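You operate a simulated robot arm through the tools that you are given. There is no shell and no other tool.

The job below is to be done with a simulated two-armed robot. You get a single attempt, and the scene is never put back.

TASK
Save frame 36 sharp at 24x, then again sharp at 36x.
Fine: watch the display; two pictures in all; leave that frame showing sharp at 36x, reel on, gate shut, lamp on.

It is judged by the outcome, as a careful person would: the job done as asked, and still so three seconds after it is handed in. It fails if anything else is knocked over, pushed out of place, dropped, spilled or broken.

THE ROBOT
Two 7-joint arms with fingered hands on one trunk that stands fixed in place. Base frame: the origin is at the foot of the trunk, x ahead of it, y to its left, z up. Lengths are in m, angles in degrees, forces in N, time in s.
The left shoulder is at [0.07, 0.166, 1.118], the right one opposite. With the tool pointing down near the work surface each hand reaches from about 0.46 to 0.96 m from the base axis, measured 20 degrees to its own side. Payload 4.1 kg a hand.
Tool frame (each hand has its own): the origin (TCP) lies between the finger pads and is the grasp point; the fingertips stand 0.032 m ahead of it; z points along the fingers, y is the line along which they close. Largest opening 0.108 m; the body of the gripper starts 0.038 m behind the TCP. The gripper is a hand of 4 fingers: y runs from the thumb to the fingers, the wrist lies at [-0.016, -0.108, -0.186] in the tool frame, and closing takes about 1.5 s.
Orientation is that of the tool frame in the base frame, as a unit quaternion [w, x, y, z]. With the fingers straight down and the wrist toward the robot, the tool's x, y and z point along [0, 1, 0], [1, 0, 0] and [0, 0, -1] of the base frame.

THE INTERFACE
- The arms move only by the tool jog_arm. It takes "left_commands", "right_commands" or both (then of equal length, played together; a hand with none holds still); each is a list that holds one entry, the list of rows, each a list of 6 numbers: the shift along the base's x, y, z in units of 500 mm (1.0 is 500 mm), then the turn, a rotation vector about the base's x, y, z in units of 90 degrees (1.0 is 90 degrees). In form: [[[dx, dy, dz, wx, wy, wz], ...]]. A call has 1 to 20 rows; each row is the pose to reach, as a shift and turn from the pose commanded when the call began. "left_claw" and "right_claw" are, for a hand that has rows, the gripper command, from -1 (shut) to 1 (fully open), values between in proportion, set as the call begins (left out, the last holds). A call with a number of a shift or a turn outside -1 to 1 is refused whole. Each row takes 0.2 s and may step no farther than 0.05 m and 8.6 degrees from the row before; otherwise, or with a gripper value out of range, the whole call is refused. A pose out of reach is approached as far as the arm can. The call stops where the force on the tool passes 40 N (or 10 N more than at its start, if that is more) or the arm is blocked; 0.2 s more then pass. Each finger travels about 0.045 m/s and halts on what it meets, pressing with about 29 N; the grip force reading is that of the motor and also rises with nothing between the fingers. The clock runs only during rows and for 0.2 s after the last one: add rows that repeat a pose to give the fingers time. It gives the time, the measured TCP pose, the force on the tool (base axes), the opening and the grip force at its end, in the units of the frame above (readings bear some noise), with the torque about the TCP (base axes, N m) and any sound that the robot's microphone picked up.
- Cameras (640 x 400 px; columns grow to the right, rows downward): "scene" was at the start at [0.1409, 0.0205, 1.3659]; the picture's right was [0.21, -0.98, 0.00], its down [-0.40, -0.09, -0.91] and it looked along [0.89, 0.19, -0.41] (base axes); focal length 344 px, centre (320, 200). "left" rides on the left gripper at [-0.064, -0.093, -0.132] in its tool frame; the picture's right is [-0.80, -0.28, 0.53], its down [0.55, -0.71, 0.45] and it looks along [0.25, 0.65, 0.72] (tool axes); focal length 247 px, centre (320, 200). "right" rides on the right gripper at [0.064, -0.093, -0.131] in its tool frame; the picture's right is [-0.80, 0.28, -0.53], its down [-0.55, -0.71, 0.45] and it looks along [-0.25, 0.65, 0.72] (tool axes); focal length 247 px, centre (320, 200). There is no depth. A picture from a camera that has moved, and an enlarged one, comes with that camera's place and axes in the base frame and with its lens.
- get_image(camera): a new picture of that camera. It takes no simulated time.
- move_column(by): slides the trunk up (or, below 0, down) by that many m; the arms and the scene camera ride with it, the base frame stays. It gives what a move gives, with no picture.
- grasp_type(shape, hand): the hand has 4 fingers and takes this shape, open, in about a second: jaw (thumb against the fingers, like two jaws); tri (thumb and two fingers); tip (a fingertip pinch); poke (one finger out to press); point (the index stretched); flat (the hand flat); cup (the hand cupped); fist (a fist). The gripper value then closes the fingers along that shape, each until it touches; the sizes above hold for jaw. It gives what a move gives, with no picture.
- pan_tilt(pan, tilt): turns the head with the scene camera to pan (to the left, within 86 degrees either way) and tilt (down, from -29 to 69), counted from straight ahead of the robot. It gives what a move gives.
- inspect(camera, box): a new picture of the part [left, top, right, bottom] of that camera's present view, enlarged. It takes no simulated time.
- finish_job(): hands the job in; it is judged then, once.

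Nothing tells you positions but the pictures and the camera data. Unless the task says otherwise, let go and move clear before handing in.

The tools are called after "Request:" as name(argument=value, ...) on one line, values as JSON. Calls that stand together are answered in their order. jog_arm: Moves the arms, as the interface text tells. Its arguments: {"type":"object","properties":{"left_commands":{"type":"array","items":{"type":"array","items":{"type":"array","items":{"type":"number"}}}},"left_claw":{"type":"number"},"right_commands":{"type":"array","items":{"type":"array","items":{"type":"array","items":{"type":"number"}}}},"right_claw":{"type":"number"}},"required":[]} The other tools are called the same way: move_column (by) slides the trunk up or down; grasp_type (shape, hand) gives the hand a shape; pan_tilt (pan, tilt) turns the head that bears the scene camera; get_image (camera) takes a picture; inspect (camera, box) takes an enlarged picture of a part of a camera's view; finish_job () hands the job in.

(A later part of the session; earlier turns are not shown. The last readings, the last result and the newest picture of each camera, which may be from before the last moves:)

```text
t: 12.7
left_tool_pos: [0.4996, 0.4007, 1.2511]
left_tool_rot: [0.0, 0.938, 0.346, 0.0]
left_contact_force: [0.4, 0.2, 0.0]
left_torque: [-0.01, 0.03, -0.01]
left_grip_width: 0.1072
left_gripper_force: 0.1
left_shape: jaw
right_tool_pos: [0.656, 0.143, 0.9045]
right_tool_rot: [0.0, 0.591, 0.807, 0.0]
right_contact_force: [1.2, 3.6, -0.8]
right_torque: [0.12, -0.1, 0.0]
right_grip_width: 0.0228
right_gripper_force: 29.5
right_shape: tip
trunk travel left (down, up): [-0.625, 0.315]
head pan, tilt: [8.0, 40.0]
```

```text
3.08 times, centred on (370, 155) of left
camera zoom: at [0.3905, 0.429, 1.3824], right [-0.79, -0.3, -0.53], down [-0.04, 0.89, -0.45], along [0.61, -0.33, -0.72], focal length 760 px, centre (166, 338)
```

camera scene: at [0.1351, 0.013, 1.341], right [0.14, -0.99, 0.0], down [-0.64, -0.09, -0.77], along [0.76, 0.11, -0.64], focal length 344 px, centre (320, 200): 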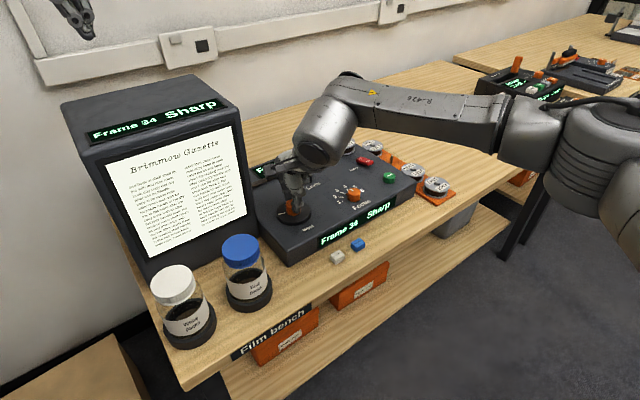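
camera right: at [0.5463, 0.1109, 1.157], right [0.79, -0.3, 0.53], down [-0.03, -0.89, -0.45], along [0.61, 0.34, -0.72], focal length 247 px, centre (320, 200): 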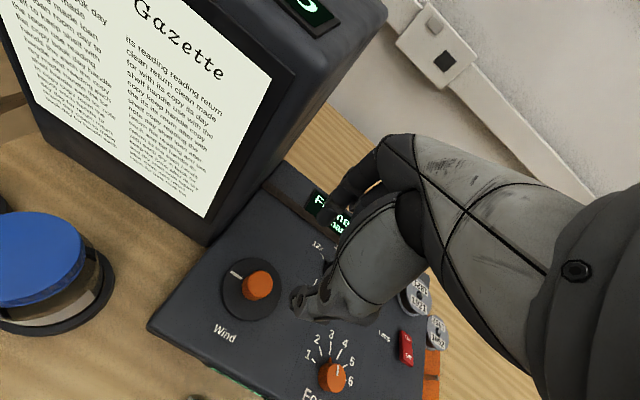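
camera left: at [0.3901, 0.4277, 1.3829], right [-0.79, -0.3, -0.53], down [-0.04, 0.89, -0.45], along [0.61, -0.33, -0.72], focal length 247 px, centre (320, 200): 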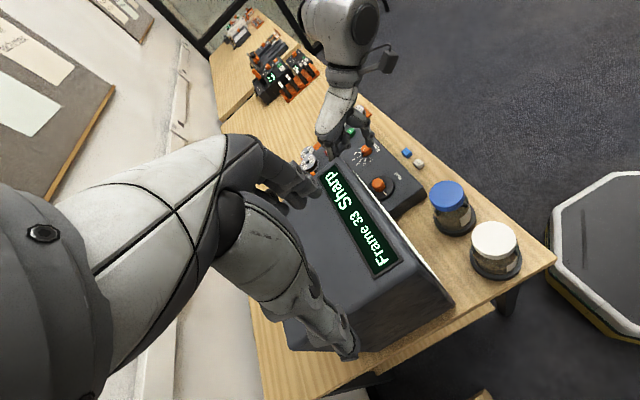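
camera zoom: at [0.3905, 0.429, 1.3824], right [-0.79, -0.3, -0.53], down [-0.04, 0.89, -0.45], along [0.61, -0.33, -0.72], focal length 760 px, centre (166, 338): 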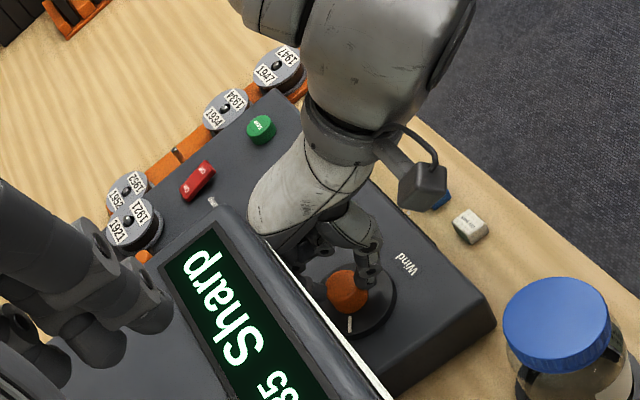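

Frame 35 now, at about 32° of turn. There's still clear space beside the box, so one more small step.

Request:
jog_arm(right_commands=[[[0, 0, 0, 0, 0, -0.05], [0, 0, 0, 0, 0, -0.1], [0, 0, 0, 0, 0, -0.1]]])

Request:
inspect(camera="scene", box=[60, 80, 420, 270])

Request:
inspect(camera="left", box=[310, 90, 430, 220])

Request:
inspect(camera="scene", box=[250, 150, 350, 230])

```text
t: 13.5
left_tool_pos: [0.4993, 0.4012, 1.2501]
left_tool_rot: [0.0, 0.938, 0.346, -0.001]
left_contact_force: [-0.5, 0.6, -0.5]
left_torque: [0.01, 0.01, -0.01]
left_grip_width: 0.1076
left_gripper_force: 0.1
left_shape: jaw
right_tool_pos: [0.6559, 0.142, 0.9045]
right_tool_rot: [0.0, 0.652, 0.758, 0.0]
right_contact_force: [1.8, 5.1, 1.0]
right_torque: [0.14, -0.06, 0.01]
right_grip_width: 0.0233
right_gripper_force: 29.0
right_shape: tip
trunk travel left (down, up): [-0.625, 0.315]
head pan, tilt: [8.0, 40.0]
```

```text
1.78 times, centred on (240, 175) of scene
camera zoom: at [0.135, 0.0137, 1.3411], right [0.14, -0.99, 0.0], down [-0.64, -0.09, -0.77], along [0.76, 0.11, -0.64], focal length 612 px, centre (462, 244)
```

zoom: 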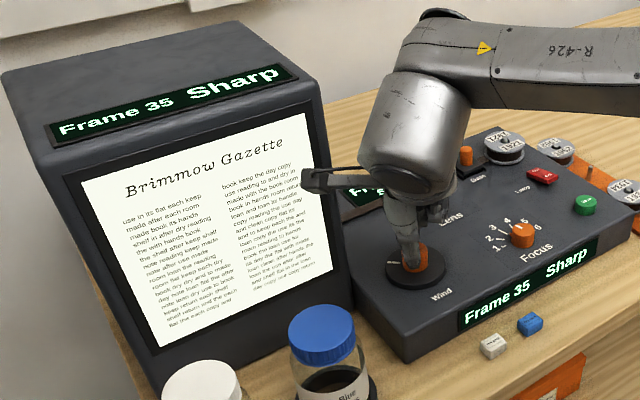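

```text
3.08 times, centred on (370, 155) of left
camera zoom: at [0.3905, 0.4291, 1.3824], right [-0.79, -0.3, -0.53], down [-0.04, 0.89, -0.45], along [0.61, -0.33, -0.72], focal length 760 px, centre (166, 338)
```

zoom: 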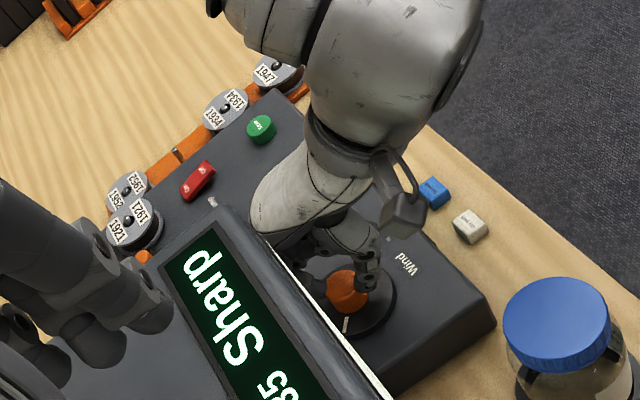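

```text
5.00 times, centred on (300, 190) of scene
camera zoom: at [0.135, 0.0137, 1.3411], right [0.14, -0.99, 0.0], down [-0.64, -0.09, -0.77], along [0.76, 0.11, -0.64], focal length 1723 px, centre (420, 250)
```

zoom: 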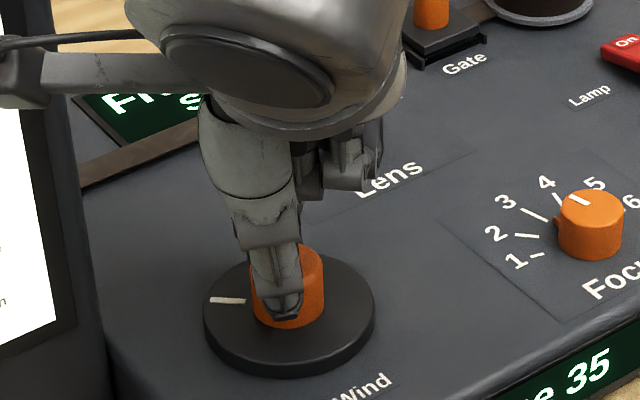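

Still Frame 35 at about 41°, and the knob's mark confirms it is turning without slipping. Clearance to the box is fine, so I'll turn about 9° more.

Request:
jog_arm(right_commands=[[[0, 0, 0, 0, 0, -0.05], [0, 0, 0, 0, 0, -0.1], [0, 0, 0, 0, 0, -0.1]]])

Request:
inspect(camera="scene", box=[60, 80, 420, 270])

Request:
inspect(camera="left", box=[310, 90, 430, 220])

```text
t: 14.3
left_tool_pos: [0.4987, 0.4007, 1.2498]
left_tool_rot: [0.0, 0.938, 0.346, 0.0]
left_contact_force: [0.7, -0.3, 0.1]
left_torque: [0.0, 0.02, -0.03]
left_grip_width: 0.1076
left_gripper_force: 0.2
left_shape: jaw
right_tool_pos: [0.6559, 0.1422, 0.9042]
right_tool_rot: [-0.001, 0.71, 0.704, 0.0]
right_contact_force: [2.8, 7.8, 1.0]
right_torque: [0.2, -0.13, 0.03]
right_grip_width: 0.0233
right_gripper_force: 29.4
right_shape: tip
trunk travel left (down, up): [-0.625, 0.315]
head pan, tilt: [8.0, 40.0]
```

```text
1.78 times, centred on (240, 175) of scene
camera zoom: at [0.1351, 0.0141, 1.341], right [0.14, -0.99, 0.0], down [-0.64, -0.09, -0.77], along [0.76, 0.11, -0.64], focal length 612 px, centre (462, 244)
```

zoom: 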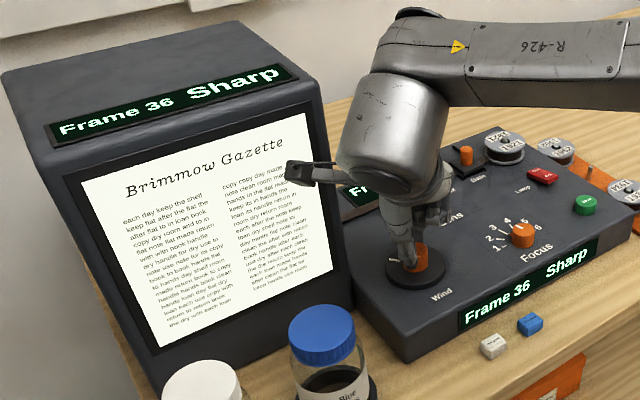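

```text
3.08 times, centred on (370, 155) of left
camera zoom: at [0.3906, 0.4294, 1.3822], right [-0.79, -0.3, -0.53], down [-0.04, 0.89, -0.45], along [0.61, -0.33, -0.72], focal length 760 px, centre (166, 338)
```

zoom: 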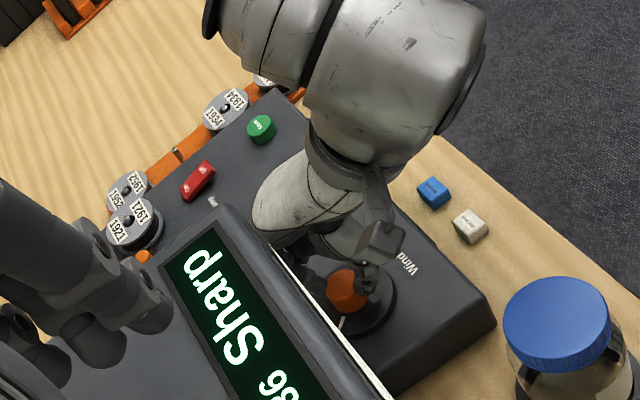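

The display shows Frame 36, Sharp. I'll nudge about 4° further to sit well inside the frame, then open the fingers and check that it holds.

Request:
jog_arm(right_commands=[[[0, 0, 0, 0, 0, -0.045], [0, 0, 0, 0, 0, -0.045]]])

Request:
jog_arm(right_commands=[[[0, 0, 0, 0, 0, 0], [0, 0, 0, 0, 0, 0], [0, 0, 0, 0, 0, 0], [0, 0, 0, 0, 0, 0], [0, 0, 0, 0, 0, 0]]], right_claw=0.0)

Request:
inspect(camera="scene", box=[60, 80, 420, 270])

Request:
inspect(camera="scene", box=[250, 150, 350, 230])

```text
t: 14.9
left_tool_pos: [0.4997, 0.4021, 1.2511]
left_tool_rot: [0.0, 0.938, 0.346, -0.001]
left_contact_force: [0.5, -0.4, 0.0]
left_torque: [0.02, 0.01, -0.01]
left_grip_width: 0.1078
left_gripper_force: 0.0
left_shape: jaw
right_tool_pos: [0.6561, 0.1429, 0.9044]
right_tool_rot: [0.0, 0.734, 0.679, 0.0]
right_contact_force: [2.1, 8.7, 1.8]
right_torque: [0.22, -0.13, 0.0]
right_grip_width: 0.0232
right_gripper_force: 29.3
right_shape: tip
trunk travel left (down, up): [-0.625, 0.315]
head pan, tilt: [8.0, 40.0]
```

```text
t: 16.1
left_tool_pos: [0.4991, 0.4009, 1.2513]
left_tool_rot: [0.0, 0.938, 0.346, 0.0]
left_contact_force: [0.0, 0.6, -0.7]
left_torque: [-0.03, 0.0, 0.01]
left_grip_width: 0.1076
left_gripper_force: 0.1
left_shape: jaw
right_tool_pos: [0.655, 0.1422, 0.9043]
right_tool_rot: [0.0, 0.734, 0.679, 0.0]
right_contact_force: [-0.5, 0.5, -0.1]
right_torque: [0.01, -0.02, 0.04]
right_grip_width: 0.0534
right_gripper_force: 0.1
right_shape: tip
trunk travel left (down, up): [-0.625, 0.315]
head pan, tilt: [8.0, 40.0]
```

```text
1.78 times, centred on (240, 175) of scene
camera zoom: at [0.1348, 0.013, 1.3411], right [0.14, -0.99, 0.0], down [-0.64, -0.09, -0.77], along [0.76, 0.11, -0.64], focal length 612 px, centre (462, 244)
```

zoom: 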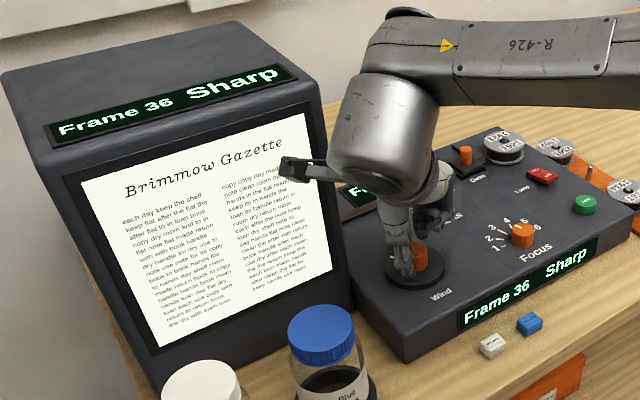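

```text
5.00 times, centred on (300, 190) of scene
camera zoom: at [0.1348, 0.013, 1.3411], right [0.14, -0.99, 0.0], down [-0.64, -0.09, -0.77], along [0.76, 0.11, -0.64], focal length 1723 px, centre (420, 250)
```

zoom: 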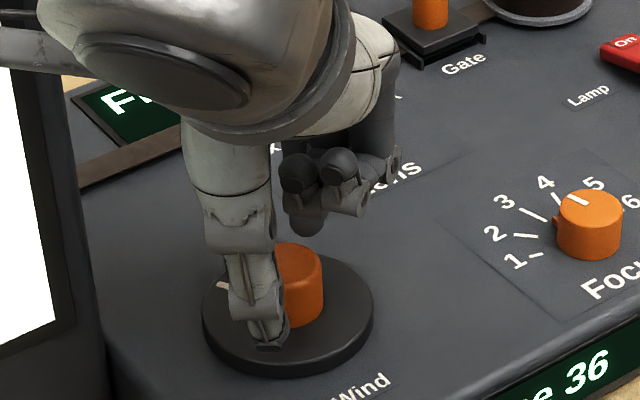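

Frame 36 holds with the fingers open. Now lifting straight up and yawing back, moving toward a hover above the Lens knob.

Request:
jog_arm(right_commands=[[[0, 0, 0.04, 0, 0, 0], [0, 0, 0.09, 0, 0, 0], [0, 0, 0.15, 0, 0, 0], [0, 0, 0.19, 0, 0, 0.05], [0.04, 0, 0.2, 0, 0, 0.12], [0.08, 0, 0.2, 0, 0, 0.2], [0.12, 0, 0.2, 0, 0, 0.28], [0.16, -0.005, 0.2, 0, 0, 0.36], [0.2, -0.01, 0.2, 0, 0, 0.44], [0.24, -0.013, 0.2, 0, 0, 0.52], [0.24, -0.013, 0.2, 0, 0, 0.58], [0.24, -0.013, 0.2, 0, 0, 0.605]]], right_claw=-0.15)

Request:
get_image(camera="scene")

Request:
inspect(camera="scene", box=[240, 120, 380, 220])

Request:
get_image(camera="right")

```text
t: 18.7
left_tool_pos: [0.4994, 0.4013, 1.2508]
left_tool_rot: [0.0, 0.938, 0.346, 0.0]
left_contact_force: [-0.4, -0.1, 0.9]
left_torque: [0.01, -0.01, -0.02]
left_grip_width: 0.1076
left_gripper_force: 0.0
left_shape: jaw
right_tool_pos: [0.7597, 0.1358, 1.0054]
right_tool_rot: [0.0, 0.437, 0.9, 0.0]
right_contact_force: [-0.2, -0.5, -0.5]
right_torque: [0.02, -0.03, -0.02]
right_grip_width: 0.0465
right_gripper_force: 0.1
right_shape: tip
right hand out of reach, approached as far as the arm can: row 10, 11, 12
trunk travel left (down, up): [-0.625, 0.315]
head pan, tilt: [8.0, 40.0]
```

```text
taken
camera scene: at [0.1346, 0.013, 1.3411], right [0.14, -0.99, 0.0], down [-0.64, -0.09, -0.77], along [0.76, 0.11, -0.64], focal length 344 px, centre (320, 200)
```

scene: 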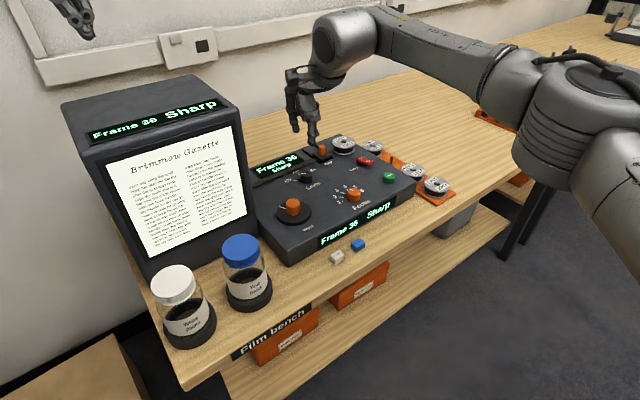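

```text
4.00 times, centred on (310, 170) of scene
camera zoom: at [0.1346, 0.013, 1.3411], right [0.14, -0.99, 0.0], down [-0.64, -0.09, -0.77], along [0.76, 0.11, -0.64], focal length 1378 px, centre (360, 320)
```

zoom: 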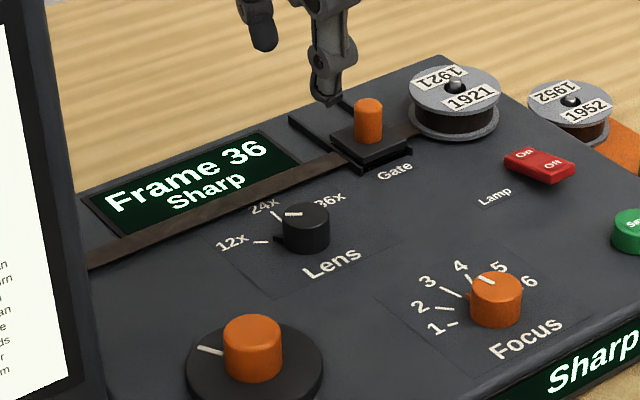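

```text
taken
camera right: at [0.6472, 0.1274, 1.1382], right [0.72, -0.45, 0.53], down [-0.21, -0.87, -0.45], along [0.66, 0.21, -0.72], focal length 247 px, centre (320, 200)
```

right: 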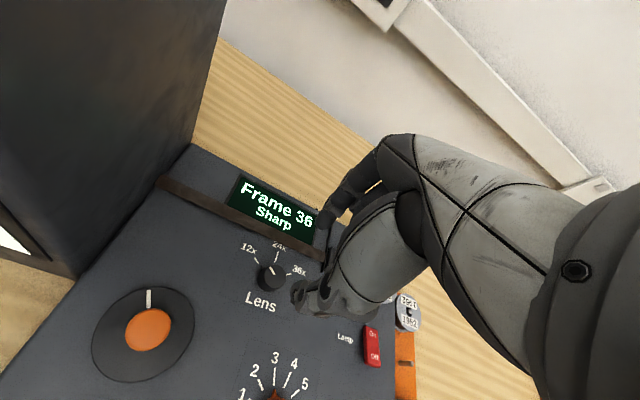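

The arm couldn't quite reach x=0.776 at +50° yaw; it stopped at (0.760, 0.136) yaw 38°. The left display still shows Frame 36 Sharp, so I'll reduce the yaw to about 33° and see where the hand goes.

Request:
jog_arm(right_commands=[[[0, 0, 0, 0, 0, -0.06], [0, 0, 0, 0, 0, -0.12], [0, 0, 0, 0, 0, -0.19], [0, 0, 0, 0, 0, -0.19]]])

Request:
inspect(camera="scene", box=[240, 80, 380, 220])

```text
t: 19.7
left_tool_pos: [0.4999, 0.4004, 1.2513]
left_tool_rot: [0.001, 0.938, 0.346, 0.0]
left_contact_force: [0.3, 0.1, 0.4]
left_torque: [-0.01, -0.06, 0.03]
left_grip_width: 0.1075
left_gripper_force: 0.0
left_shape: jaw
right_tool_pos: [0.7599, 0.1352, 1.0047]
right_tool_rot: [0.001, 0.566, 0.824, 0.0]
right_contact_force: [0.8, -0.1, 0.5]
right_torque: [0.04, 0.0, -0.04]
right_grip_width: 0.0463
right_gripper_force: 0.1
right_shape: tip
trunk travel left (down, up): [-0.625, 0.315]
head pan, tilt: [8.0, 40.0]
```

```text
2.86 times, centred on (310, 150) of scene
camera zoom: at [0.135, 0.0126, 1.3411], right [0.14, -0.99, 0.0], down [-0.64, -0.09, -0.77], along [0.76, 0.11, -0.64], focal length 984 px, centre (349, 343)
```

zoom: 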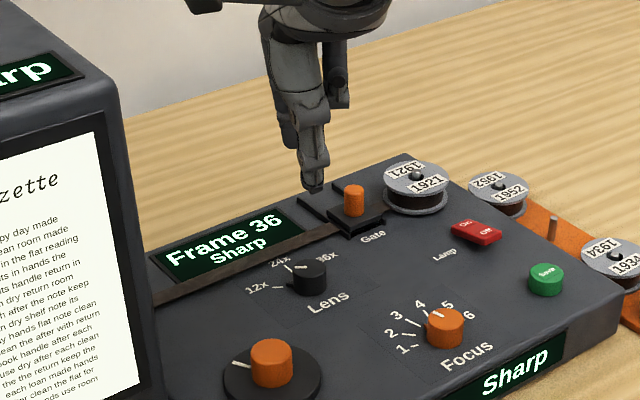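

The hand is at (0.760, 0.135) with yaw 21°, comfortably within reach. Centring over Lens and lowering to just above it.

Request:
jog_arm(right_commands=[[[0.0324, -0.001, 0, 0, 0, 0], [0.0324, -0.001, -0.05, 0, 0, 0], [0.0324, -0.001, -0.1, 0, 0, 0], [0.0324, -0.001, -0.15, 0, 0, 0], [0.0324, -0.001, -0.15, 0, 0, 0.06], [0.0324, -0.001, -0.15, 0, 0, 0.12], [0.0324, -0.001, -0.15, 0, 0, 0.12]]])

Request:
inspect(camera="scene", box=[240, 100, 380, 220])

Request:
inspect(camera="right", box=[180, 180, 400, 360])

Request:
inspect(camera="left", box=[290, 70, 430, 220])

```text
t: 21.3
left_tool_pos: [0.4988, 0.4, 1.2513]
left_tool_rot: [0.001, 0.938, 0.347, 0.0]
left_contact_force: [-0.6, -1.2, 0.0]
left_torque: [0.02, -0.02, 0.0]
left_grip_width: 0.1077
left_gripper_force: 0.1
left_shape: jaw
right_tool_pos: [0.7757, 0.1353, 0.9296]
right_tool_rot: [0.0, 0.483, 0.875, 0.0]
right_contact_force: [0.5, 0.2, -0.1]
right_torque: [-0.01, 0.01, -0.02]
right_grip_width: 0.0464
right_gripper_force: 0.2
right_shape: tip
trunk travel left (down, up): [-0.625, 0.315]
head pan, tilt: [8.0, 40.0]
```

```text
3.33 times, centred on (310, 160) of scene
camera zoom: at [0.1347, 0.0131, 1.3411], right [0.14, -0.99, 0.0], down [-0.64, -0.09, -0.77], along [0.76, 0.11, -0.64], focal length 1148 px, centre (353, 333)
```

zoom: 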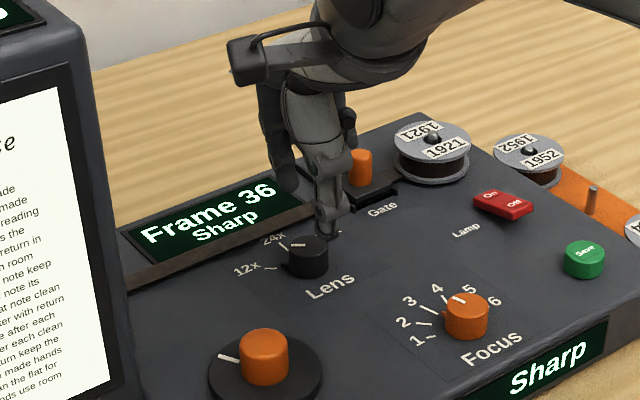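

```text
2.22 times, centred on (290, 270) of right
camera zoom: at [0.6636, 0.1395, 1.0632], right [0.66, -0.53, 0.53], down [-0.31, -0.84, -0.45], along [0.68, 0.13, -0.72], focal length 549 px, centre (387, 44)
```

zoom: 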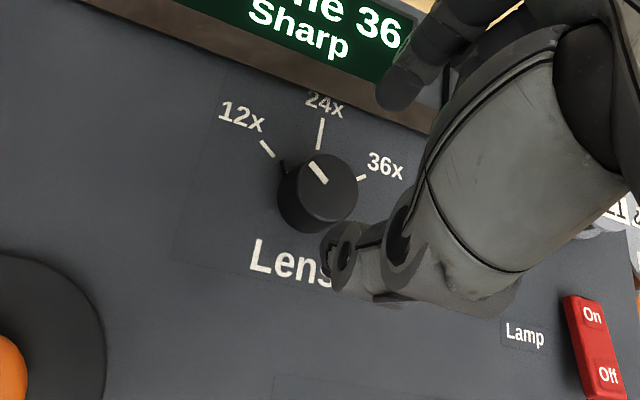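

```text
2.67 times, centred on (360, 145) of left
camera zoom: at [0.3902, 0.4284, 1.3827], right [-0.79, -0.3, -0.53], down [-0.04, 0.89, -0.45], along [0.61, -0.33, -0.72], focal length 659 px, centre (213, 347)
```

zoom: 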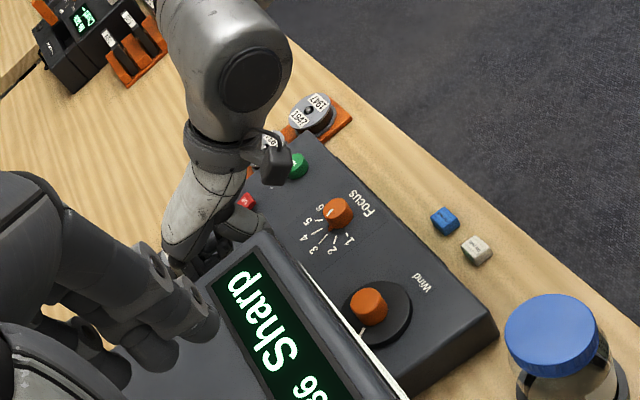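

The hand is centred over Lens at yaw 32°, and the wrist camera shows the 12x/24x/36x ticks clearly. Lowering around the knob, staying just above the panel.

Request:
jog_arm(right_commands=[[[0, 0, -0.02, 0, 0, 0], [0, 0, -0.04, 0, 0, 0], [0, 0, -0.06, 0, 0, 0], [0, 0, -0.07, 0, 0, 0], [0, 0, -0.07, 0, 0, 0]]])

Request:
inspect(camera="scene", box=[270, 130, 350, 200])

Request:
inspect(camera="right", box=[200, 180, 380, 340])

```text
t: 22.5
left_tool_pos: [0.4994, 0.3999, 1.2504]
left_tool_rot: [0.0, 0.938, 0.346, -0.001]
left_contact_force: [-0.2, 1.2, -0.4]
left_torque: [-0.02, 0.01, -0.01]
left_grip_width: 0.1079
left_gripper_force: 0.1
left_shape: jaw
right_tool_pos: [0.7754, 0.1341, 0.8934]
right_tool_rot: [0.0, 0.485, 0.874, 0.0]
right_contact_force: [-0.1, -0.2, 0.3]
right_torque: [0.0, -0.02, 0.01]
right_grip_width: 0.0463
right_gripper_force: 0.0
right_shape: tip
trunk travel left (down, up): [-0.625, 0.315]
head pan, tilt: [8.0, 40.0]
```

```text
5.71 times, centred on (310, 165) of scene
camera zoom: at [0.1348, 0.0129, 1.3411], right [0.14, -0.99, 0.0], down [-0.64, -0.09, -0.77], along [0.76, 0.11, -0.64], focal length 1969 px, centre (377, 400)
```

zoom: 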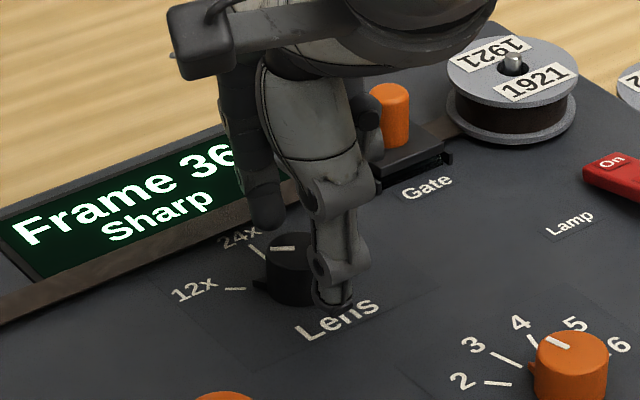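

```text
2.50 times, centred on (290, 260) of right
camera zoom: at [0.6633, 0.1396, 1.0281], right [0.66, -0.53, 0.53], down [-0.31, -0.84, -0.45], along [0.68, 0.13, -0.72], focal length 617 px, centre (395, 50)
```

zoom: 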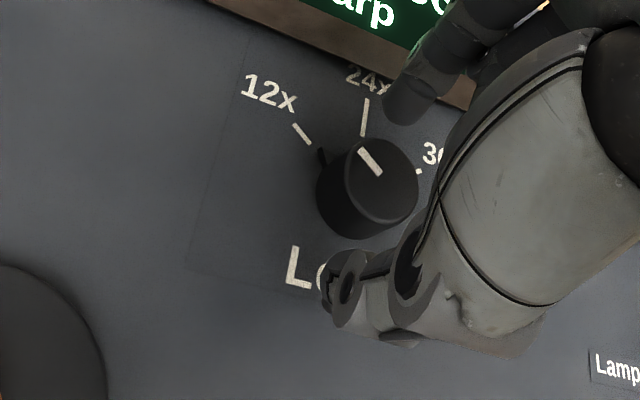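

No contact yet and the knob sits between thumb and index. Closing on the Lens knob.

Request:
jog_arm(right_commands=[[[0, 0, 0, 0, 0, 0], [0, 0, 0, 0, 0, 0], [0, 0, 0, 0, 0, 0], [0, 0, 0, 0, 0, 0], [0, 0, 0, 0, 0, 0], [0, 0, 0, 0, 0, 0]]], right_claw=-0.85)

Request:
inspect(camera="scene", box=[270, 130, 350, 200])

Request:
inspect(camera="right", box=[200, 180, 380, 340])

```text
t: 23.9
left_tool_pos: [0.4988, 0.4006, 1.2506]
left_tool_rot: [0.0, 0.938, 0.346, 0.001]
left_contact_force: [1.1, -0.4, -0.4]
left_torque: [-0.03, -0.01, 0.05]
left_grip_width: 0.1077
left_gripper_force: 0.0
left_shape: jaw
right_tool_pos: [0.7751, 0.1357, 0.8958]
right_tool_rot: [0.0, 0.485, 0.875, 0.0]
right_contact_force: [2.3, 0.7, 5.2]
right_torque: [0.03, -0.05, 0.0]
right_grip_width: 0.0207
right_gripper_force: 28.7
right_shape: tip
trunk travel left (down, up): [-0.625, 0.315]
head pan, tilt: [8.0, 40.0]
```

```text
5.71 times, centred on (310, 165) of scene
camera zoom: at [0.1344, 0.0129, 1.3412], right [0.14, -0.99, 0.0], down [-0.64, -0.09, -0.77], along [0.76, 0.11, -0.64], focal length 1969 px, centre (377, 400)
```

zoom: 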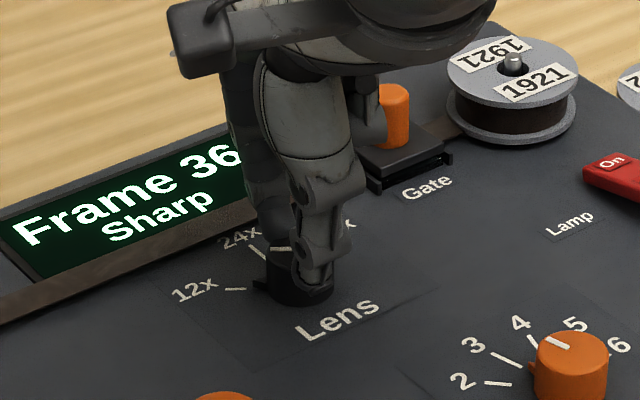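

```text
2.50 times, centred on (290, 260) of right
camera zoom: at [0.6632, 0.1396, 1.0289], right [0.66, -0.53, 0.53], down [-0.31, -0.84, -0.45], along [0.68, 0.13, -0.72], focal length 617 px, centre (395, 50)
```

zoom: 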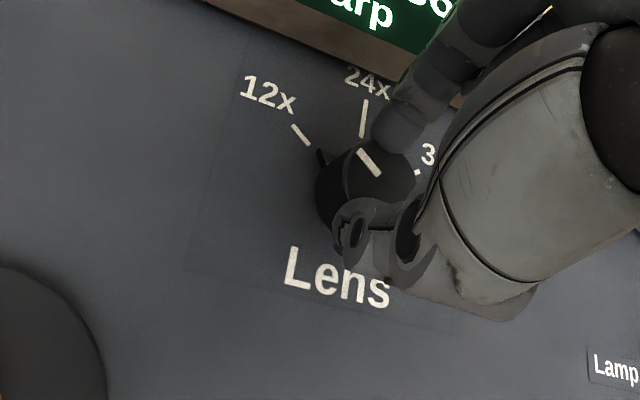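

Gripped (29 N), no sign of contact with the gate lever. Turning the Lens knob clockwise about 30° in small steps.

Request:
jog_arm(right_commands=[[[0, 0, 0, 0, 0, -0.06], [0, 0, 0, 0, 0, -0.12], [0, 0, 0, 0, 0, -0.18], [0, 0, 0, 0, 0, -0.24], [0, 0, 0, 0, 0, -0.3], [0, 0, 0, 0, 0, -0.3]]])

Request:
get_image(camera="scene")

Request:
inspect(camera="scene", box=[270, 130, 350, 200])

Request:
inspect(camera="right", box=[200, 180, 380, 340])

```text
t: 25.3
left_tool_pos: [0.4982, 0.4008, 1.2502]
left_tool_rot: [0.0, 0.938, 0.346, 0.001]
left_contact_force: [-0.3, -0.3, 0.4]
left_torque: [-0.03, 0.04, -0.01]
left_grip_width: 0.1074
left_gripper_force: 0.0
left_shape: jaw
right_tool_pos: [0.7749, 0.1367, 0.8961]
right_tool_rot: [0.001, 0.675, 0.738, 0.001]
right_contact_force: [5.2, 5.0, 9.8]
right_torque: [0.11, -0.13, 0.0]
right_grip_width: 0.0204
right_gripper_force: 29.0
right_shape: tip
trunk travel left (down, up): [-0.625, 0.315]
head pan, tilt: [8.0, 40.0]
```

```text
taken
camera scene: at [0.1341, 0.0134, 1.3412], right [0.14, -0.99, 0.0], down [-0.64, -0.09, -0.77], along [0.76, 0.11, -0.64], focal length 344 px, centre (320, 200)
```

scene: 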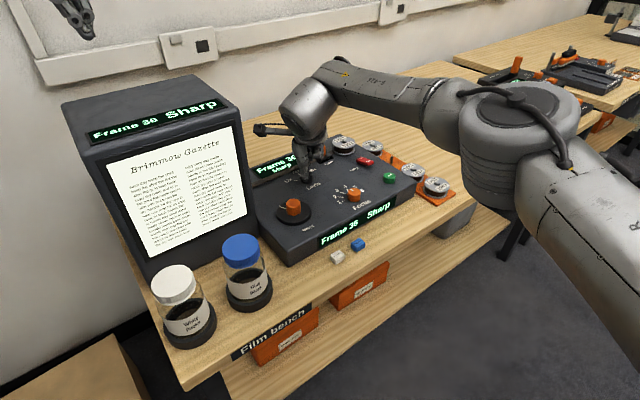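

```text
5.71 times, centred on (310, 165) of scene
camera zoom: at [0.1341, 0.0134, 1.3412], right [0.14, -0.99, 0.0], down [-0.64, -0.09, -0.77], along [0.76, 0.11, -0.64], focal length 1969 px, centre (377, 400)
```

zoom: 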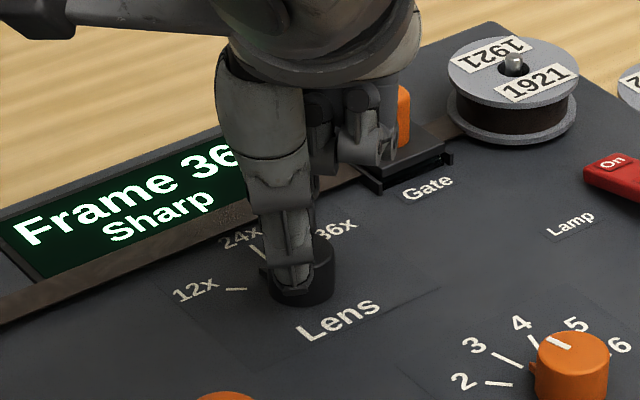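

```text
2.50 times, centred on (290, 260) of right
camera zoom: at [0.6779, 0.1908, 1.0287], right [0.35, -0.77, 0.53], down [-0.66, -0.61, -0.45], along [0.67, -0.19, -0.72], focal length 617 px, centre (395, 50)
```

zoom: 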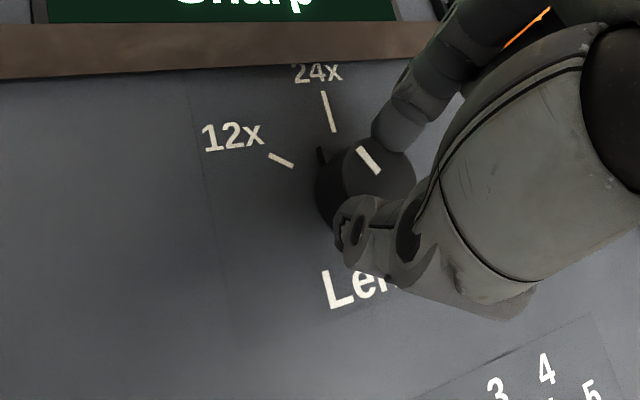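

The knob is rotating with the hand, now about halfway between 12x and 24x. Continuing clockwise another ~17° and checking box clearance.

Request:
jog_arm(right_commands=[[[0, 0, 0.002, 0, 0, -0.065], [0, 0, 0.002, 0, 0, -0.13], [0, 0, 0.002, 0, 0, -0.19], [0, 0, 0.002, 0, 0, -0.19]]])

Request:
inspect(camera="scene", box=[60, 80, 420, 270])

Request:
inspect(camera="right", box=[160, 160, 380, 340])

Request:
inspect(camera="left", box=[270, 70, 430, 240])

```text
t: 26.3
left_tool_pos: [0.4974, 0.4002, 1.2516]
left_tool_rot: [0.0, 0.938, 0.345, -0.001]
left_contact_force: [-0.7, -0.6, 0.0]
left_torque: [0.03, -0.02, 0.01]
left_grip_width: 0.1075
left_gripper_force: 0.0
left_shape: jaw
right_tool_pos: [0.7756, 0.1341, 0.8988]
right_tool_rot: [0.002, 0.778, 0.629, 0.001]
right_contact_force: [7.7, 5.4, 12.0]
right_torque: [0.15, -0.45, 0.03]
right_grip_width: 0.0202
right_gripper_force: 28.9
right_shape: tip
trunk travel left (down, up): [-0.625, 0.315]
head pan, tilt: [8.0, 40.0]
```

```text
1.78 times, centred on (240, 175) of scene
camera zoom: at [0.1333, 0.013, 1.3415], right [0.14, -0.99, 0.0], down [-0.64, -0.09, -0.77], along [0.76, 0.11, -0.64], focal length 612 px, centre (462, 244)
```

zoom: 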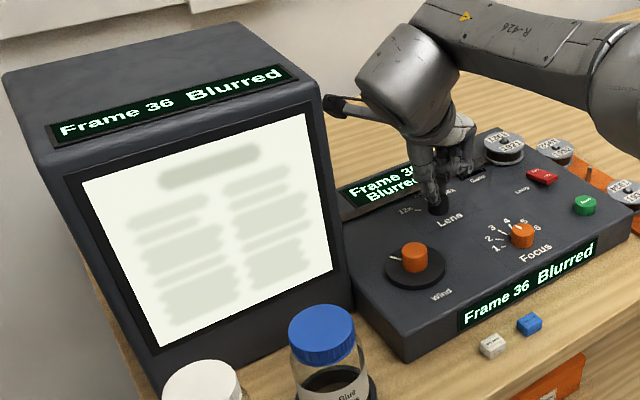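

```text
2.22 times, centred on (270, 250) of right
camera zoom: at [0.6985, 0.2157, 1.0313], right [0.11, -0.84, 0.53], down [-0.8, -0.39, -0.45], along [0.58, -0.38, -0.72], focal length 549 px, centre (431, 89)
```

zoom: 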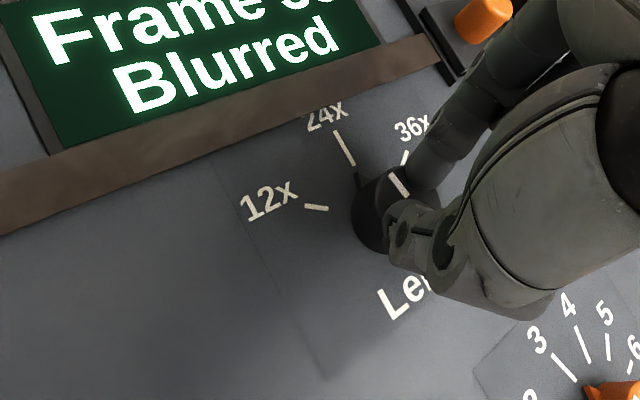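

```text
2.35 times, centred on (350, 155) of left
camera zoom: at [0.3888, 0.4282, 1.3834], right [-0.79, -0.3, -0.53], down [-0.04, 0.89, -0.45], along [0.61, -0.33, -0.72], focal length 581 px, centre (249, 306)
```

zoom: 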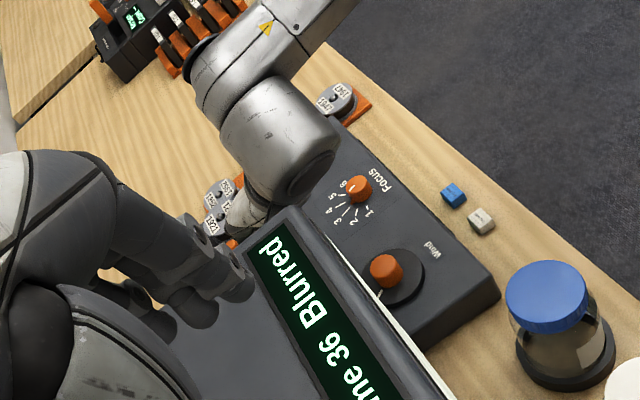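

The display switched to "Frame 36 Blurred", which fits the lens having changed toward 24x. The pointer is about 10–15° short of the tick, so I'll turn a bit more with a slight lift to ease the downward pressure.

Request:
jog_arm(right_commands=[[[0, 0, 0.004, 0, 0, -0.05], [0, 0, 0.004, 0, 0, -0.1], [0, 0, 0.004, 0, 0, -0.14], [0, 0, 0.004, 0, 0, -0.14]]])

Request:
inspect(camera="scene", box=[250, 110, 370, 210])

Request:
inspect(camera="right", box=[160, 160, 380, 340])

```text
t: 27.3
left_tool_pos: [0.499, 0.3993, 1.2517]
left_tool_rot: [0.0, 0.938, 0.346, 0.0]
left_contact_force: [-1.4, -0.2, 0.1]
left_torque: [0.02, -0.01, 0.02]
left_grip_width: 0.1077
left_gripper_force: 0.0
left_shape: jaw
right_tool_pos: [0.7749, 0.1343, 0.8983]
right_tool_rot: [0.001, 0.843, 0.538, 0.0]
right_contact_force: [7.3, -0.4, 12.7]
right_torque: [-0.01, -0.38, 0.05]
right_grip_width: 0.0195
right_gripper_force: 29.2
right_shape: tip
trunk travel left (down, up): [-0.625, 0.315]
head pan, tilt: [8.0, 40.0]
```

```text
4.00 times, centred on (310, 160) of scene
camera zoom: at [0.134, 0.0125, 1.3412], right [0.14, -0.99, 0.0], down [-0.64, -0.09, -0.77], along [0.76, 0.11, -0.64], focal length 1378 px, centre (360, 360)
```

zoom: 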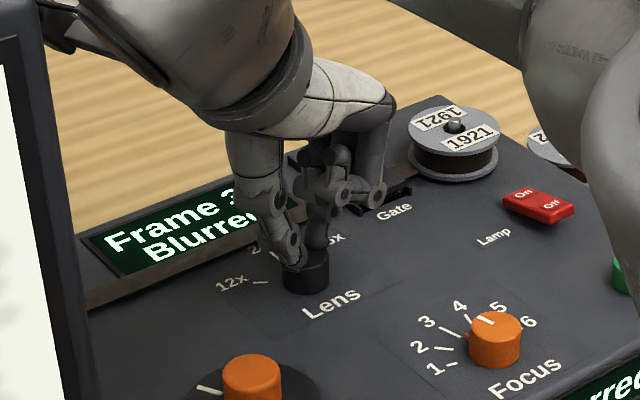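

```text
2.22 times, centred on (270, 250) of right
camera zoom: at [0.7184, 0.2307, 1.0318], right [-0.08, -0.84, 0.53], down [-0.87, -0.2, -0.45], along [0.49, -0.5, -0.72], focal length 549 px, centre (431, 89)
```

zoom: 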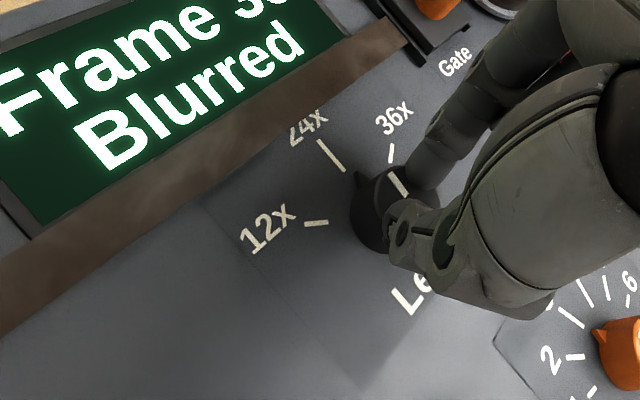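

The nub points at the 24x tick now (about 57° turned). Opening the fingers and lifting off to verify the lens position and display.

Request:
jog_arm(right_commands=[[[0, 0, 0, 0, 0, 0], [0, 0, 0, 0, 0, 0], [0, 0, 0, 0, 0, 0], [0, 0, 0, 0, 0, 0], [0, 0, 0.04, 0, 0, 0], [0, 0, 0.1, 0, 0, 0], [0, 0, 0.16, 0, 0, 0], [0, 0, 0.22, 0, 0, 0], [0, 0, 0.22, 0, 0, 0]]], right_claw=-0.15)

Request:
inspect(camera="scene", box=[60, 80, 420, 270])

Request:
inspect(camera="scene", box=[270, 150, 390, 220])

Request:
get_image(camera="right")

```text
t: 29.3
left_tool_pos: [0.4987, 0.3995, 1.2502]
left_tool_rot: [0.0, 0.938, 0.346, 0.0]
left_contact_force: [-0.1, 0.1, 0.1]
left_torque: [-0.01, 0.0, -0.01]
left_grip_width: 0.1076
left_gripper_force: 0.1
left_shape: jaw
right_tool_pos: [0.7758, 0.134, 1.0074]
right_tool_rot: [0.0, 0.842, 0.54, 0.0]
right_contact_force: [-0.4, 0.3, -0.7]
right_torque: [0.01, 0.05, 0.02]
right_grip_width: 0.0458
right_gripper_force: 0.1
right_shape: tip
trunk travel left (down, up): [-0.625, 0.315]
head pan, tilt: [8.0, 40.0]
```

```text
1.78 times, centred on (240, 175) of scene
camera zoom: at [0.1353, 0.013, 1.341], right [0.14, -0.99, 0.0], down [-0.64, -0.09, -0.77], along [0.76, 0.11, -0.64], focal length 612 px, centre (462, 244)
```

zoom: 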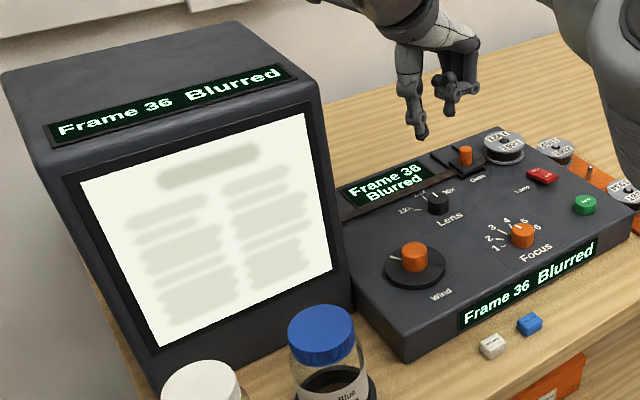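

```text
5.33 times, centred on (330, 185) of scene
camera zoom: at [0.1353, 0.013, 1.341], right [0.14, -0.99, 0.0], down [-0.64, -0.09, -0.77], along [0.76, 0.11, -0.64], focal length 1837 px, centre (267, 280)
```

zoom: 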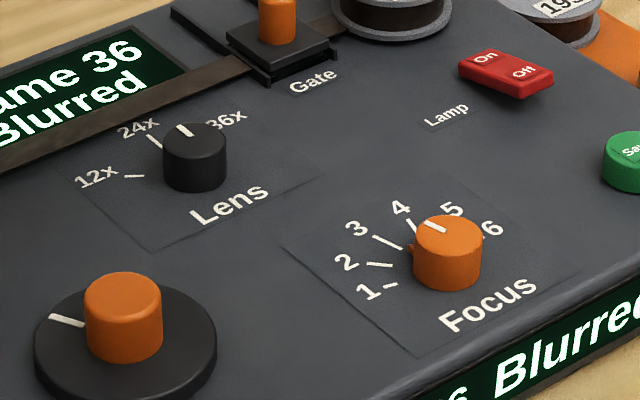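

```text
taken
camera right: at [0.7187, 0.2307, 1.1412], right [-0.08, -0.84, 0.53], down [-0.87, -0.2, -0.45], along [0.49, -0.5, -0.72], focal length 247 px, centre (320, 200)
```

right: 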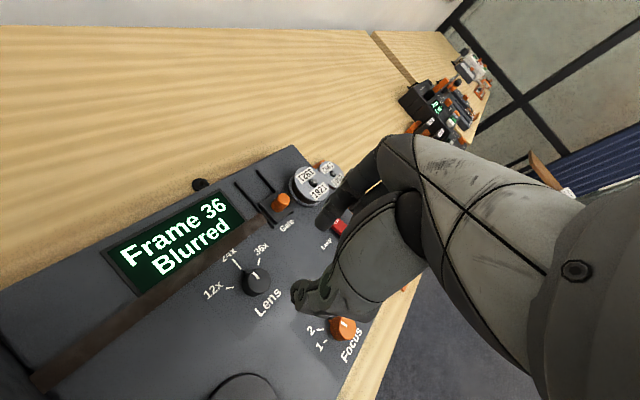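

The released lens mark lines up with the 24x tick, and Frame 36 is Blurred at focus 3. Next I'm moving to the Focus knob.

Request:
jog_arm(right_commands=[[[-0.015, -0.03, 0, 0, 0, 0.06], [-0.03, -0.07, 0, 0, 0, 0.13], [-0.05, -0.11, 0, 0, 0, 0.2], [-0.07, -0.15, 0, 0, 0, 0.27], [-0.085, -0.19, 0, 0, 0, 0.34], [-0.1014, -0.2256, 0, 0, 0, 0.41], [-0.1014, -0.2256, -0.05, 0, 0, 0.444], [-0.1014, -0.2256, -0.1, 0, 0, 0.444], [-0.1014, -0.2256, -0.15, 0, 0, 0.444], [-0.1014, -0.2256, -0.15, 0, 0, 0.444]]], right_claw=-0.1)

Request:
inspect(camera="scene", box=[290, 120, 430, 240])

Request:
inspect(camera="right", box=[180, 180, 400, 360])

Request:
inspect(camera="left", box=[290, 70, 430, 220])

```text
t: 31.5
left_tool_pos: [0.4999, 0.4009, 1.2509]
left_tool_rot: [0.0, 0.938, 0.346, 0.001]
left_contact_force: [0.5, 0.0, 0.4]
left_torque: [0.02, -0.02, 0.02]
left_grip_width: 0.1077
left_gripper_force: 0.2
left_shape: jaw
right_tool_pos: [0.7243, 0.0229, 0.9316]
right_tool_rot: [0.0, 0.607, 0.795, 0.001]
right_contact_force: [0.6, 0.0, -0.7]
right_torque: [-0.02, -0.01, 0.0]
right_grip_width: 0.0484
right_gripper_force: 0.1
right_shape: tip
trunk travel left (down, up): [-0.625, 0.315]
head pan, tilt: [8.0, 40.0]
```

```text
3.33 times, centred on (360, 180) of scene
camera zoom: at [0.1346, 0.0131, 1.3411], right [0.14, -0.99, 0.0], down [-0.64, -0.09, -0.77], along [0.76, 0.11, -0.64], focal length 1148 px, centre (187, 267)
```

zoom: 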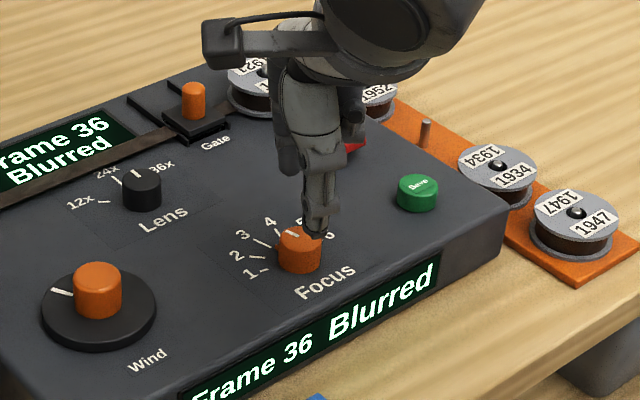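

```text
2.22 times, centred on (290, 270) of right
camera zoom: at [0.619, 0.0591, 1.0656], right [0.48, -0.7, 0.53], down [-0.54, -0.72, -0.45], along [0.69, -0.07, -0.72], focal length 549 px, centre (387, 44)
```

zoom: 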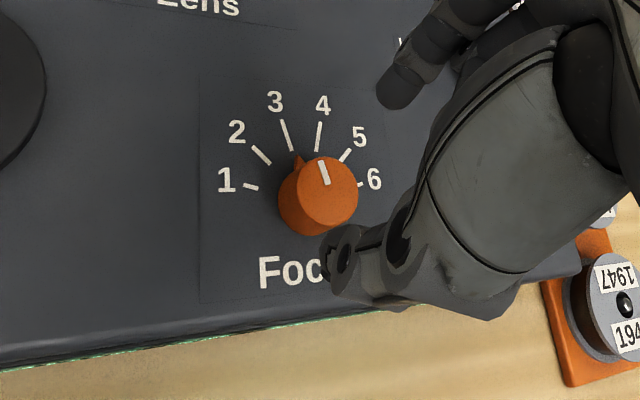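

```text
2.67 times, centred on (360, 145) of left
camera zoom: at [0.3901, 0.4284, 1.3827], right [-0.79, -0.3, -0.53], down [-0.04, 0.89, -0.45], along [0.61, -0.33, -0.72], focal length 659 px, centre (213, 347)
```

zoom: 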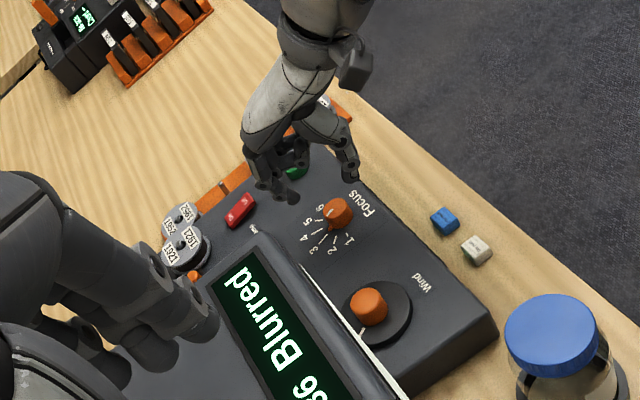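

Thumb and index straddle the Focus knob, with its nub at 3. Lowering and gripping it.

Request:
jog_arm(right_commands=[[[0, -0.002, -0.02, 0, 0, 0], [0, -0.002, -0.04, 0, 0, 0], [0, -0.002, -0.06, 0, 0, 0], [0, -0.002, -0.068, 0, 0, 0], [0, -0.002, -0.068, 0, 0, 0]]], right_claw=-0.1)

Request:
jog_arm(right_commands=[[[0, 0, 0, 0, 0, 0], [0, 0, 0, 0, 0, 0], [0, 0, 0, 0, 0, 0], [0, 0, 0, 0, 0, 0], [0, 0, 0, 0, 0, 0], [0, 0, 0, 0, 0, 0]]], right_claw=-0.8)

Request:
inspect(camera="scene", box=[310, 140, 410, 230])

Request:
inspect(camera="right", box=[200, 180, 380, 340])

```text
t: 32.7
left_tool_pos: [0.5001, 0.4008, 1.2506]
left_tool_rot: [0.0, 0.938, 0.346, 0.0]
left_contact_force: [-0.2, 0.0, -0.3]
left_torque: [0.0, -0.03, 0.03]
left_grip_width: 0.1076
left_gripper_force: 0.1
left_shape: jaw
right_tool_pos: [0.7262, 0.0221, 0.8982]
right_tool_rot: [-0.001, 0.607, 0.795, 0.0]
right_contact_force: [-0.7, -1.1, 0.5]
right_torque: [-0.01, -0.01, -0.01]
right_grip_width: 0.0483
right_gripper_force: 0.1
right_shape: tip
trunk travel left (down, up): [-0.625, 0.315]
head pan, tilt: [8.0, 40.0]
```

```text
t: 34.1
left_tool_pos: [0.4976, 0.4008, 1.2505]
left_tool_rot: [0.0, 0.938, 0.346, 0.0]
left_contact_force: [-0.3, 0.0, 0.2]
left_torque: [0.0, 0.04, 0.01]
left_grip_width: 0.1074
left_gripper_force: 0.0
left_shape: jaw
right_tool_pos: [0.724, 0.0222, 0.8995]
right_tool_rot: [0.001, 0.607, 0.795, 0.001]
right_contact_force: [5.4, 0.9, 11.9]
right_torque: [0.07, -0.34, 0.04]
right_grip_width: 0.0139
right_gripper_force: 28.6
right_shape: tip
trunk travel left (down, up): [-0.625, 0.315]
head pan, tilt: [8.0, 40.0]
```

```text
4.44 times, centred on (360, 185) of scene
camera zoom: at [0.1339, 0.0129, 1.3413], right [0.14, -0.99, 0.0], down [-0.64, -0.09, -0.77], along [0.76, 0.11, -0.64], focal length 1531 px, centre (142, 267)
```

zoom: 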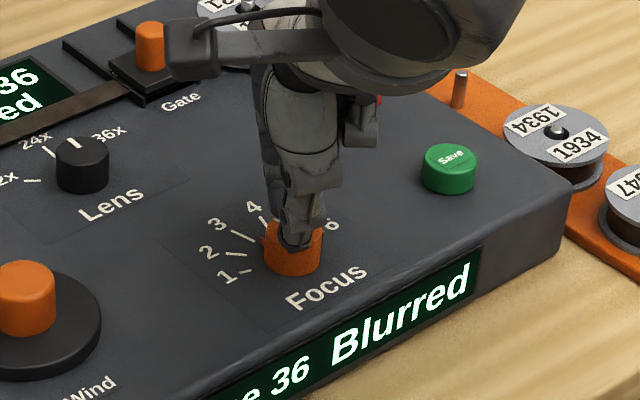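

```text
2.50 times, centred on (290, 260) of right
camera zoom: at [0.6195, 0.058, 1.0332], right [0.48, -0.7, 0.53], down [-0.54, -0.72, -0.45], along [0.69, -0.07, -0.72], focal length 617 px, centre (395, 50)
```

zoom: 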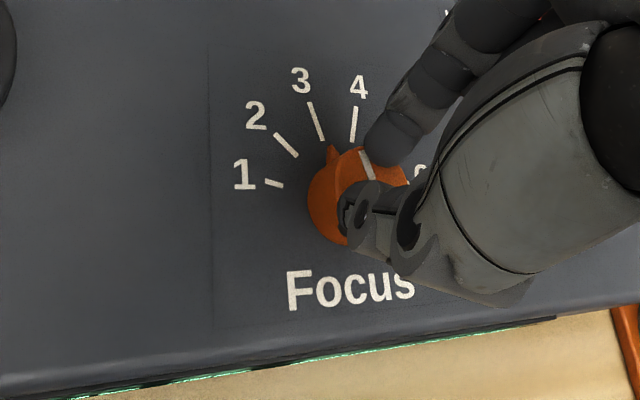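

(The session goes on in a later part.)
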